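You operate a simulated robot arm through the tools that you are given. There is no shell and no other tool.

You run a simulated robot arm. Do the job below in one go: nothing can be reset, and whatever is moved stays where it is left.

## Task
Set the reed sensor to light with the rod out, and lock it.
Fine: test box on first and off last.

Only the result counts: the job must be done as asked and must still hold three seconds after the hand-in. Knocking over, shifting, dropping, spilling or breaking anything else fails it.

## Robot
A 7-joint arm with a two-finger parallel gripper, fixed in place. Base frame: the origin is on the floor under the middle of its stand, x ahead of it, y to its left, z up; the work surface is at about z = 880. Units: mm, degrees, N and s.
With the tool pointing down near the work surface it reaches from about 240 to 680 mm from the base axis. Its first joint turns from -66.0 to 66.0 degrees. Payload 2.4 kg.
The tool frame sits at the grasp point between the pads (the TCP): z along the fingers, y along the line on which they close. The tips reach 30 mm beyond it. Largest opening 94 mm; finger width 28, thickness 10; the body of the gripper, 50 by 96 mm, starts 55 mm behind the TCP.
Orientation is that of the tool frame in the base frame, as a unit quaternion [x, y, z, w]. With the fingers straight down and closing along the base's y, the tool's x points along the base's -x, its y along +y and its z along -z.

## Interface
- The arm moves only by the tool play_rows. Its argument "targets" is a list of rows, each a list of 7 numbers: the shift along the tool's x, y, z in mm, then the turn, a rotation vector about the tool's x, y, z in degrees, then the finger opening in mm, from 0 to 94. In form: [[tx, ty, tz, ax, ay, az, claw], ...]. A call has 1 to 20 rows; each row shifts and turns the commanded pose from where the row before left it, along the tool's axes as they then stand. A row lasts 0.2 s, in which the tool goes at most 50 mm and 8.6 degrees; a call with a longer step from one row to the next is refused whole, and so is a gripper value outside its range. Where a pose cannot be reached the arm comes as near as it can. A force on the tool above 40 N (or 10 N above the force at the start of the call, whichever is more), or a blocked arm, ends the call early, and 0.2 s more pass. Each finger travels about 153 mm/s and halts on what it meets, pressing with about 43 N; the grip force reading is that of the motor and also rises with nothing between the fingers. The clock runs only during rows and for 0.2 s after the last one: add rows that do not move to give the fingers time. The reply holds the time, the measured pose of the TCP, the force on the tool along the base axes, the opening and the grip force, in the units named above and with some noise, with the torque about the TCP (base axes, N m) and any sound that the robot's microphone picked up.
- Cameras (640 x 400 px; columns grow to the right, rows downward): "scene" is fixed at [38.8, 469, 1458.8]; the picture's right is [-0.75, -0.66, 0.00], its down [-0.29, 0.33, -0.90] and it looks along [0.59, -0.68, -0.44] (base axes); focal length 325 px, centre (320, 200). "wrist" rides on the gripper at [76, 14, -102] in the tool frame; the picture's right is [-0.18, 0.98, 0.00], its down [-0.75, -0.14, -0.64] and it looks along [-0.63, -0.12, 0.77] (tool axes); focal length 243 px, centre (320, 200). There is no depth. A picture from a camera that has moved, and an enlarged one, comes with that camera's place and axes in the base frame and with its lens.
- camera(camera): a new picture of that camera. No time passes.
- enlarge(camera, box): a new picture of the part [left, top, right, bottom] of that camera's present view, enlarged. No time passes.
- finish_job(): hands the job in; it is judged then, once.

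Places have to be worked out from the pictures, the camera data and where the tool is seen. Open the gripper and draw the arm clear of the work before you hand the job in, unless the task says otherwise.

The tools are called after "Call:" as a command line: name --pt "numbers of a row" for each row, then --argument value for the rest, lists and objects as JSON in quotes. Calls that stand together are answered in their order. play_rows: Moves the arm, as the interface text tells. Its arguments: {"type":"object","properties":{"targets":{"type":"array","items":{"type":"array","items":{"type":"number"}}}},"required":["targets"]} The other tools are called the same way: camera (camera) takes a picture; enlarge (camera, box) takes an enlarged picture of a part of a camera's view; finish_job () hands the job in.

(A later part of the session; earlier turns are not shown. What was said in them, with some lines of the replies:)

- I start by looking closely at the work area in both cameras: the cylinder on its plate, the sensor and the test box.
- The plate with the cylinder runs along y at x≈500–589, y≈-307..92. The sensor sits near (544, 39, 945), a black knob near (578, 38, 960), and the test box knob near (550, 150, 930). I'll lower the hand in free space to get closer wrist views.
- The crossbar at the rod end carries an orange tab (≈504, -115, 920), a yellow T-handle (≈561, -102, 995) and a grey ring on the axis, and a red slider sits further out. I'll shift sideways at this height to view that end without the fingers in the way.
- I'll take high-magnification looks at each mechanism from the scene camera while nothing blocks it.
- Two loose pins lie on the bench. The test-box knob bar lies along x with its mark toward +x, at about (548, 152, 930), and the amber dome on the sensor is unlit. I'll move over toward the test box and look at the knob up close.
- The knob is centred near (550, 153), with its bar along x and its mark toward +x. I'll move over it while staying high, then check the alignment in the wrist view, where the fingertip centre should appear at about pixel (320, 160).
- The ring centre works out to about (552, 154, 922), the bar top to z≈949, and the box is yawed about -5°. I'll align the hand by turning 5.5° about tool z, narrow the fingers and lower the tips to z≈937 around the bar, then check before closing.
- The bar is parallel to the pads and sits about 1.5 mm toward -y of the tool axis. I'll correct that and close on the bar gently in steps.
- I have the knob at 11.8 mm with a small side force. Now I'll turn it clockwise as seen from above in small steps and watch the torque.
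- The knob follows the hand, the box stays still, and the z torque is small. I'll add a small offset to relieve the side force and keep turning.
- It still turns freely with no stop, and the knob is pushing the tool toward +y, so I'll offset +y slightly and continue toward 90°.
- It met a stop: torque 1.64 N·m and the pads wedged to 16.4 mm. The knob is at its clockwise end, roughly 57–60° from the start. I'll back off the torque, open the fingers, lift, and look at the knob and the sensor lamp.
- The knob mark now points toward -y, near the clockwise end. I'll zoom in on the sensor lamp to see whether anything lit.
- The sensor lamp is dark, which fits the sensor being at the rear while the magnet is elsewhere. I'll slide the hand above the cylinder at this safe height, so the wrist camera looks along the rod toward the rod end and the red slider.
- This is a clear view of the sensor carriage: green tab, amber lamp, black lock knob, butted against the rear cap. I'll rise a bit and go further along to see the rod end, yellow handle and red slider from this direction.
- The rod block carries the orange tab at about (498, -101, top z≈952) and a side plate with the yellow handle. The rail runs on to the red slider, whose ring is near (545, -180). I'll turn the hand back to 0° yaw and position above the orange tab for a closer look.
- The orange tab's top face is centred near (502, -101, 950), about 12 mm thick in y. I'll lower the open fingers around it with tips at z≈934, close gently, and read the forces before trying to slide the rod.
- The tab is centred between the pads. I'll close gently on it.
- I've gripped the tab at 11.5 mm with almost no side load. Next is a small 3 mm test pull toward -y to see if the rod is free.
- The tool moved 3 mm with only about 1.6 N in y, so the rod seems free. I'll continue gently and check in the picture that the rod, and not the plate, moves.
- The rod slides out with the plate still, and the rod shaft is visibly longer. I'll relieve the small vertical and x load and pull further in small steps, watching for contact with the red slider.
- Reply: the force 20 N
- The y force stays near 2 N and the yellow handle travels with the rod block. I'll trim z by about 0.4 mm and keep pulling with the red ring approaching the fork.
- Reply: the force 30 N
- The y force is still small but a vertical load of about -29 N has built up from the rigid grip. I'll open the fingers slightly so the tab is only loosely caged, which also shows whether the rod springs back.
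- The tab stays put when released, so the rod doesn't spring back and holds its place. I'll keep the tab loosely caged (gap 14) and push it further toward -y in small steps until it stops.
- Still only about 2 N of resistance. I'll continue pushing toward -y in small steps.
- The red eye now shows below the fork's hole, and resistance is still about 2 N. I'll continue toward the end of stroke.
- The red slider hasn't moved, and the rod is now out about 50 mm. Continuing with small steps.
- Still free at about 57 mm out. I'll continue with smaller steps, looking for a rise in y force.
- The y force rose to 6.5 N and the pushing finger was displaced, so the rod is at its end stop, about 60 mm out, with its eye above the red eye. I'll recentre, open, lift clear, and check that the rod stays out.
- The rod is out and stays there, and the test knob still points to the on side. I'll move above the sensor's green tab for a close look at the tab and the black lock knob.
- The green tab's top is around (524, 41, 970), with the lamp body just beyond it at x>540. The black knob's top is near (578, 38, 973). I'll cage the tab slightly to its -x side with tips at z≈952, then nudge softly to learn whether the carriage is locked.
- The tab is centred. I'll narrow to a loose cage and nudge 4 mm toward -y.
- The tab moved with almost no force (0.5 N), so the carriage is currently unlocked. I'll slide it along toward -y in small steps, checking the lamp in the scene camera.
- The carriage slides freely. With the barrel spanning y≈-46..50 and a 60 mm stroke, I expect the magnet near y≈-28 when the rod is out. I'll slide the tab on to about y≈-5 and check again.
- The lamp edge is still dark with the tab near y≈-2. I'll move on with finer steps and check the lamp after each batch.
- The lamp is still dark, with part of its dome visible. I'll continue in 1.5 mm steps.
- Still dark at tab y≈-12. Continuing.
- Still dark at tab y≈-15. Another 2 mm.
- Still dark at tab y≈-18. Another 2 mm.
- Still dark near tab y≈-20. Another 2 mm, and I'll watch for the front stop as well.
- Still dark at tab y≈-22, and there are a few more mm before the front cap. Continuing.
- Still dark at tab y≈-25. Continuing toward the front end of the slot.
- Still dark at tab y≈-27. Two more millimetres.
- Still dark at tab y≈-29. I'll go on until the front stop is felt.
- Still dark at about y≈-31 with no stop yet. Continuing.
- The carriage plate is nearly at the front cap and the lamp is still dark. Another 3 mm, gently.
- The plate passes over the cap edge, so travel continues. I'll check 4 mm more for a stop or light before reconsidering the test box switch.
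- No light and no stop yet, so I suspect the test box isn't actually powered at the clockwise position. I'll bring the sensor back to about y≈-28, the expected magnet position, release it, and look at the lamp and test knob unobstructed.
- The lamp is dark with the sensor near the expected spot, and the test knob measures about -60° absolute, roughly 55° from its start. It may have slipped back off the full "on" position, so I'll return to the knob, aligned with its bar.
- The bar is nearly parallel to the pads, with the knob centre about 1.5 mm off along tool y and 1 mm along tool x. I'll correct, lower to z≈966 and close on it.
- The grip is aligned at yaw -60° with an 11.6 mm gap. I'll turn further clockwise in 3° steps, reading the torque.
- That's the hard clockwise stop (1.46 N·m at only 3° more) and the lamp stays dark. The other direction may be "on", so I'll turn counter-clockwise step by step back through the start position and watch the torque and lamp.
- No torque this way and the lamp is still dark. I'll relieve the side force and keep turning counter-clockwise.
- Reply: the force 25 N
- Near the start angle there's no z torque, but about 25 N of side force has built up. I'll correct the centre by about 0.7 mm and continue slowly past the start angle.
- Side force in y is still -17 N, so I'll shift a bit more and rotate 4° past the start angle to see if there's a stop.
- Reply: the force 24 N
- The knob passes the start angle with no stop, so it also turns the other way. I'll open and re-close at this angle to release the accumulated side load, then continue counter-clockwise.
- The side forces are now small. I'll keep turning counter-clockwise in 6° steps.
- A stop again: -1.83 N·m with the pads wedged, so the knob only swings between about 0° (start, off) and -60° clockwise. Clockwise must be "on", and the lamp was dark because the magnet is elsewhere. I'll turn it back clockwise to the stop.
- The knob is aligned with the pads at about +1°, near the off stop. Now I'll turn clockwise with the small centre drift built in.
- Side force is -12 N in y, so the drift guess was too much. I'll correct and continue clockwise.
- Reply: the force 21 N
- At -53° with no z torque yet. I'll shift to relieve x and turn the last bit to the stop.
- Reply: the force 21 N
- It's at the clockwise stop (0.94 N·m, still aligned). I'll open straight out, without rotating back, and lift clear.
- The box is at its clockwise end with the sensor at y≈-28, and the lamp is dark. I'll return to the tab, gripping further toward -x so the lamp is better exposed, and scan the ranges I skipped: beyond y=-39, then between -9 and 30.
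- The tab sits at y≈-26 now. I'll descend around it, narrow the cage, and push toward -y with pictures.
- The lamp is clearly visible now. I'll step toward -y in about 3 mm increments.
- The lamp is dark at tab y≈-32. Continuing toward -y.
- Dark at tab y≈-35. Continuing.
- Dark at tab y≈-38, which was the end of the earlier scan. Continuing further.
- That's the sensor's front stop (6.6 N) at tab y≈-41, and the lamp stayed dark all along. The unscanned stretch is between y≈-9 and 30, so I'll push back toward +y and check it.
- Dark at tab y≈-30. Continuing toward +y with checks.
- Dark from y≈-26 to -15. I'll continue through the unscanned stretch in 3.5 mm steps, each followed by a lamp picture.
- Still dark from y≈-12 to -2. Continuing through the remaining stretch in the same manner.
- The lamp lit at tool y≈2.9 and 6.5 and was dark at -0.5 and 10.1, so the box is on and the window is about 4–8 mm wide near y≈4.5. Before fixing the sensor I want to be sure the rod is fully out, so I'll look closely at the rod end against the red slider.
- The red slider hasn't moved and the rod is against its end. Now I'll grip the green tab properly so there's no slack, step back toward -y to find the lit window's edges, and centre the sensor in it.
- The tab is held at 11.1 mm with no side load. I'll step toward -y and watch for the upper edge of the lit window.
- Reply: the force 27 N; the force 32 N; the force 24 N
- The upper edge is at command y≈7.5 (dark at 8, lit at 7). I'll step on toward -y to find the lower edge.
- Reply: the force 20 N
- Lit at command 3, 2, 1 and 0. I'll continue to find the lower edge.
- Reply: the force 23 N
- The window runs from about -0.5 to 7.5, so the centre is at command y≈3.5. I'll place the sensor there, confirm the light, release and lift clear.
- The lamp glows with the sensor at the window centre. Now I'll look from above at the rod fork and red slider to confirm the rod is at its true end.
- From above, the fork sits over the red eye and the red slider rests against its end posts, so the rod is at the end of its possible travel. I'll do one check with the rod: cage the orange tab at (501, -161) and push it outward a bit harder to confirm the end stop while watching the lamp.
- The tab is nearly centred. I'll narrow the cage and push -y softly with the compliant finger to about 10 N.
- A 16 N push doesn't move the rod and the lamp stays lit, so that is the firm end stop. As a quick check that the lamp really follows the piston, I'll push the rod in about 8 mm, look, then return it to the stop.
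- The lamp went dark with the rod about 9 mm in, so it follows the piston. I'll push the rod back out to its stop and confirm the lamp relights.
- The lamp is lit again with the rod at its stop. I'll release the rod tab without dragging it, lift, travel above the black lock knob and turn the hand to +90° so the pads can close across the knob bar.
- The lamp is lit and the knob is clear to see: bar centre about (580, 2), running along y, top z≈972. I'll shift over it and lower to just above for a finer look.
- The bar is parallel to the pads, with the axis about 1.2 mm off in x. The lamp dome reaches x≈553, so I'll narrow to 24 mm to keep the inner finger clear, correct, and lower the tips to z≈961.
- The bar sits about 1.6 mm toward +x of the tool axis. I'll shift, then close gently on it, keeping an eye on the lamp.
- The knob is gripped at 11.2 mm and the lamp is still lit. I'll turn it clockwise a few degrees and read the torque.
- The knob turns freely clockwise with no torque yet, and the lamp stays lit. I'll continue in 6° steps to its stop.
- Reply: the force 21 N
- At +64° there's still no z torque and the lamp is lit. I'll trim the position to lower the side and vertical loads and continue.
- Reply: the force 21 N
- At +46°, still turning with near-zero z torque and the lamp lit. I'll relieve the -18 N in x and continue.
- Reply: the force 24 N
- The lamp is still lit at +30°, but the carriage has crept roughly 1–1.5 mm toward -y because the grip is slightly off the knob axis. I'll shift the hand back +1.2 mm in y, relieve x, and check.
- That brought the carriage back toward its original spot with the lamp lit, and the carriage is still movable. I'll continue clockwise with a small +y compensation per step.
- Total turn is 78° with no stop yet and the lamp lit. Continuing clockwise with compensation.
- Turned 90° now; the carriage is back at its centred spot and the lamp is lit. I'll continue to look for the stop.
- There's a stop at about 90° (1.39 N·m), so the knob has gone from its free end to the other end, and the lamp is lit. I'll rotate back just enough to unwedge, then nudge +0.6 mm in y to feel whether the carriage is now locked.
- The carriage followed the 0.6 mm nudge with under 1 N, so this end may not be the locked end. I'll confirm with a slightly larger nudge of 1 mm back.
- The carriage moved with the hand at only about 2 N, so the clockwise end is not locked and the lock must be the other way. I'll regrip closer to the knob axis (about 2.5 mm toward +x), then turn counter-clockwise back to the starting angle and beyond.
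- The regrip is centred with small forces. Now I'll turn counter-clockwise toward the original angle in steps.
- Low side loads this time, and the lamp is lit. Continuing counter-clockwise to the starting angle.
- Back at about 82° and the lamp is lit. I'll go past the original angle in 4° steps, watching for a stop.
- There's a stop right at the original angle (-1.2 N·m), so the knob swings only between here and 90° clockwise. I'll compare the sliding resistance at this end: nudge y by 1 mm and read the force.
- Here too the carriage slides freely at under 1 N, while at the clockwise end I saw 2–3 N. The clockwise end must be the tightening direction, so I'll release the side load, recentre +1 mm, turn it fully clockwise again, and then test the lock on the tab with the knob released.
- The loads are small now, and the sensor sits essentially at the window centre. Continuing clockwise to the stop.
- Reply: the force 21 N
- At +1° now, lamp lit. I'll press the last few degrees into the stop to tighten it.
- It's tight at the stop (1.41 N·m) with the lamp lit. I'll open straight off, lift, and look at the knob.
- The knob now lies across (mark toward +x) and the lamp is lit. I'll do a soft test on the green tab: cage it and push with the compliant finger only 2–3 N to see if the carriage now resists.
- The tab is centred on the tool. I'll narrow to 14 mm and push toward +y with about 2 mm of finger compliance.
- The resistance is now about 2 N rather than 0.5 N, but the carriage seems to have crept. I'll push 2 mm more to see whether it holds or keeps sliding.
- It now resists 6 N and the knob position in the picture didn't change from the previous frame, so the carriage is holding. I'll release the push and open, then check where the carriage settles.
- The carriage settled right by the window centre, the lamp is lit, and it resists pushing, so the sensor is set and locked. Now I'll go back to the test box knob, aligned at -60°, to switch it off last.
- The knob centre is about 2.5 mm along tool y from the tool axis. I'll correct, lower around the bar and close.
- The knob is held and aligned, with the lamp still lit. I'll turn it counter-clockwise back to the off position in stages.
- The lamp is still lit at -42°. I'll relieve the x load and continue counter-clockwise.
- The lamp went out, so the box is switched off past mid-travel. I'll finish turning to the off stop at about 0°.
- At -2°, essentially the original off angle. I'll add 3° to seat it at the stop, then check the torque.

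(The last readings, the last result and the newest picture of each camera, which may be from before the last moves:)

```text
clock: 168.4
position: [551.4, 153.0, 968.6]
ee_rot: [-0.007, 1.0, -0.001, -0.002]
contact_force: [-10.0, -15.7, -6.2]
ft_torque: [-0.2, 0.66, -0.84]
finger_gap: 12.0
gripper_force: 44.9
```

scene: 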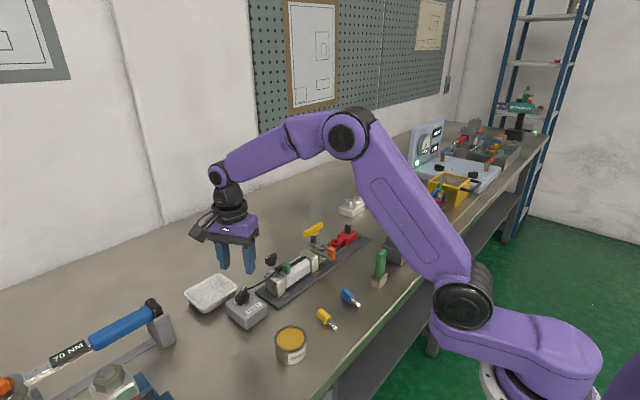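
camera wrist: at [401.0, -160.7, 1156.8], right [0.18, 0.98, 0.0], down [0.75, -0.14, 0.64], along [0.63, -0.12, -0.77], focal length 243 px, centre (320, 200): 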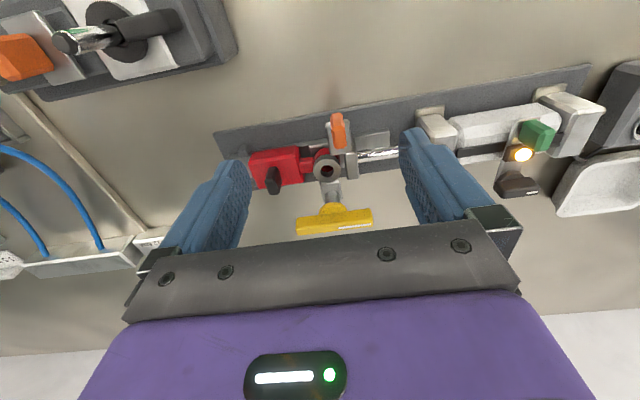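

The off stop is reached (-0.84 N·m). I'll open straight off the knob, lift well clear, and draw the arm back from the work.

Call:
play_rows --pt "0 0 0 0 0 0 16" --pt "0 0 0 0 0 0 30" --pt "0 0 -10 0 0 0 40" --pt "0 0 -25 0 0 0 40" --pt "0 0 -35 0 0 0 50" --pt "0 0 -40 0 0 0 60" --pt "0 0 -40 0 0 0 94" --pt "20 -10 -40 0 0 0 94" --pt "20 -20 -30 0 0 0 94" --pt "20 -20 -20 0 0 0 94" --pt "0 0 0 0 0 0 94"

Call:
camera --camera "scene"

Call:
enlarge --camera "scene" --box '[225, 225, 335, 320]'

Call:
enlarge --camera "scene" --box '[290, 205, 370, 265]'

Call:
enlarge --camera "scene" --box '[180, 250, 300, 345]'

```text
clock: 170.8
position: [492.8, 103.0, 1207.0]
ee_rot: [-0.009, 1.0, 0.0, 0.0]
contact_force: [-0.5, 0.0, -0.1]
ft_torque: [0.05, 0.01, 0.0]
finger_gap: 93.9
gripper_force: 0.0
```

```text
taken
```

scene: 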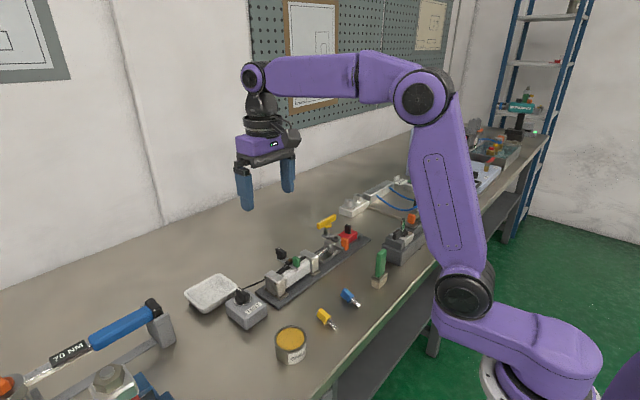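

```text
4.21 times, centred on (280, 272) of scene
camera zoom: at [38.8, 469.0, 1458.8], right [-0.75, -0.66, 0.0], down [-0.29, 0.33, -0.9], along [0.59, -0.68, -0.44], focal length 1370 px, centre (488, -105)
```

zoom: 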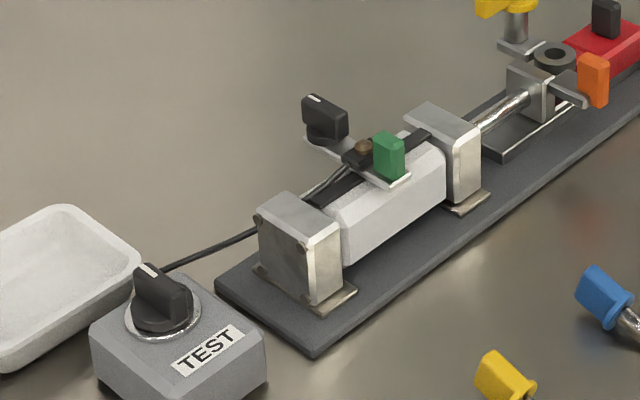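

```text
6.67 times, centred on (330, 235) of scene
camera zoom: at [38.8, 469.0, 1458.8], right [-0.75, -0.66, 0.0], down [-0.29, 0.33, -0.9], along [0.59, -0.68, -0.44], focal length 2169 px, centre (253, -33)
```

zoom: 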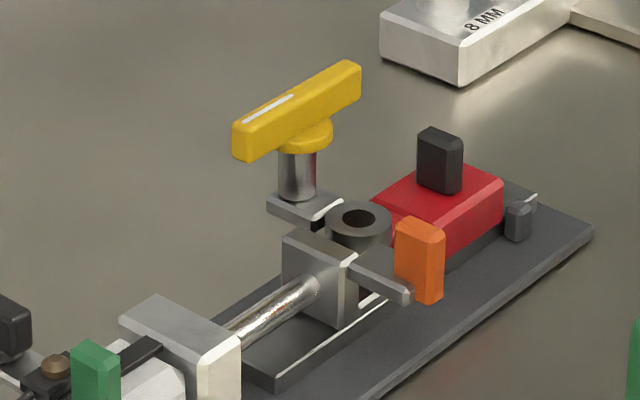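

```text
4.21 times, centred on (240, 298) of scene
camera zoom: at [38.8, 469.0, 1458.8], right [-0.75, -0.66, 0.0], down [-0.29, 0.33, -0.9], along [0.59, -0.68, -0.44], focal length 1370 px, centre (657, -210)
```

zoom: 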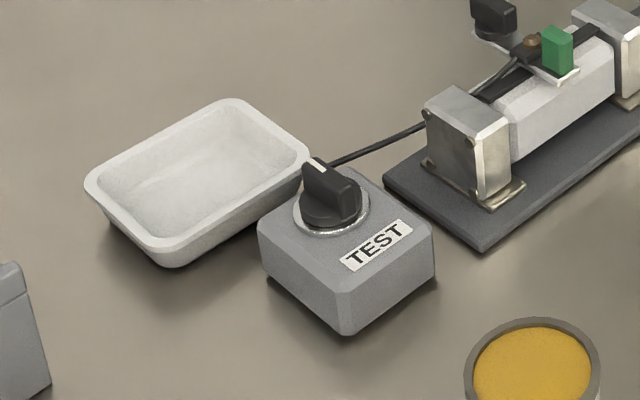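

The rod is out at its stop, the sensor sits at the centre of the lit window with its lock knob turned across, and the test box is back at off. Nothing else has moved and the arm is clear with the gripper open, so I'm handing in the job.

Call:
finish_job

```text
The job is handed in.
```

The reed sensor is set to light with the rod out and is locked, and I handed the job in. I don't have the judging result.

- **Rod:** I pulled it out about 60 mm to its end stop, and it held against a 16 N push. The lamp went dark when I pushed the rod about 9 mm back in and relit when it was out again.
- **Sensor:** the lamp lights over about 8 mm of sensor travel. I left the sensor within about 0.5 mm of the middle of that range.
- **Lock:** I turned the black knob 90° clockwise to its stop. The sensor first slid 1–2 mm under about 2 N, then held at 6 N. I didn't push harder than that, so the lock is only proven to about 6 N.
- **Test box:** it was on before anything else moved and off last. Midway, while looking for the light, I turned it off and on again to find out which way was on.

At hand-in the gripper was open and the arm clear, and the last pictures showed nothing else shifted.
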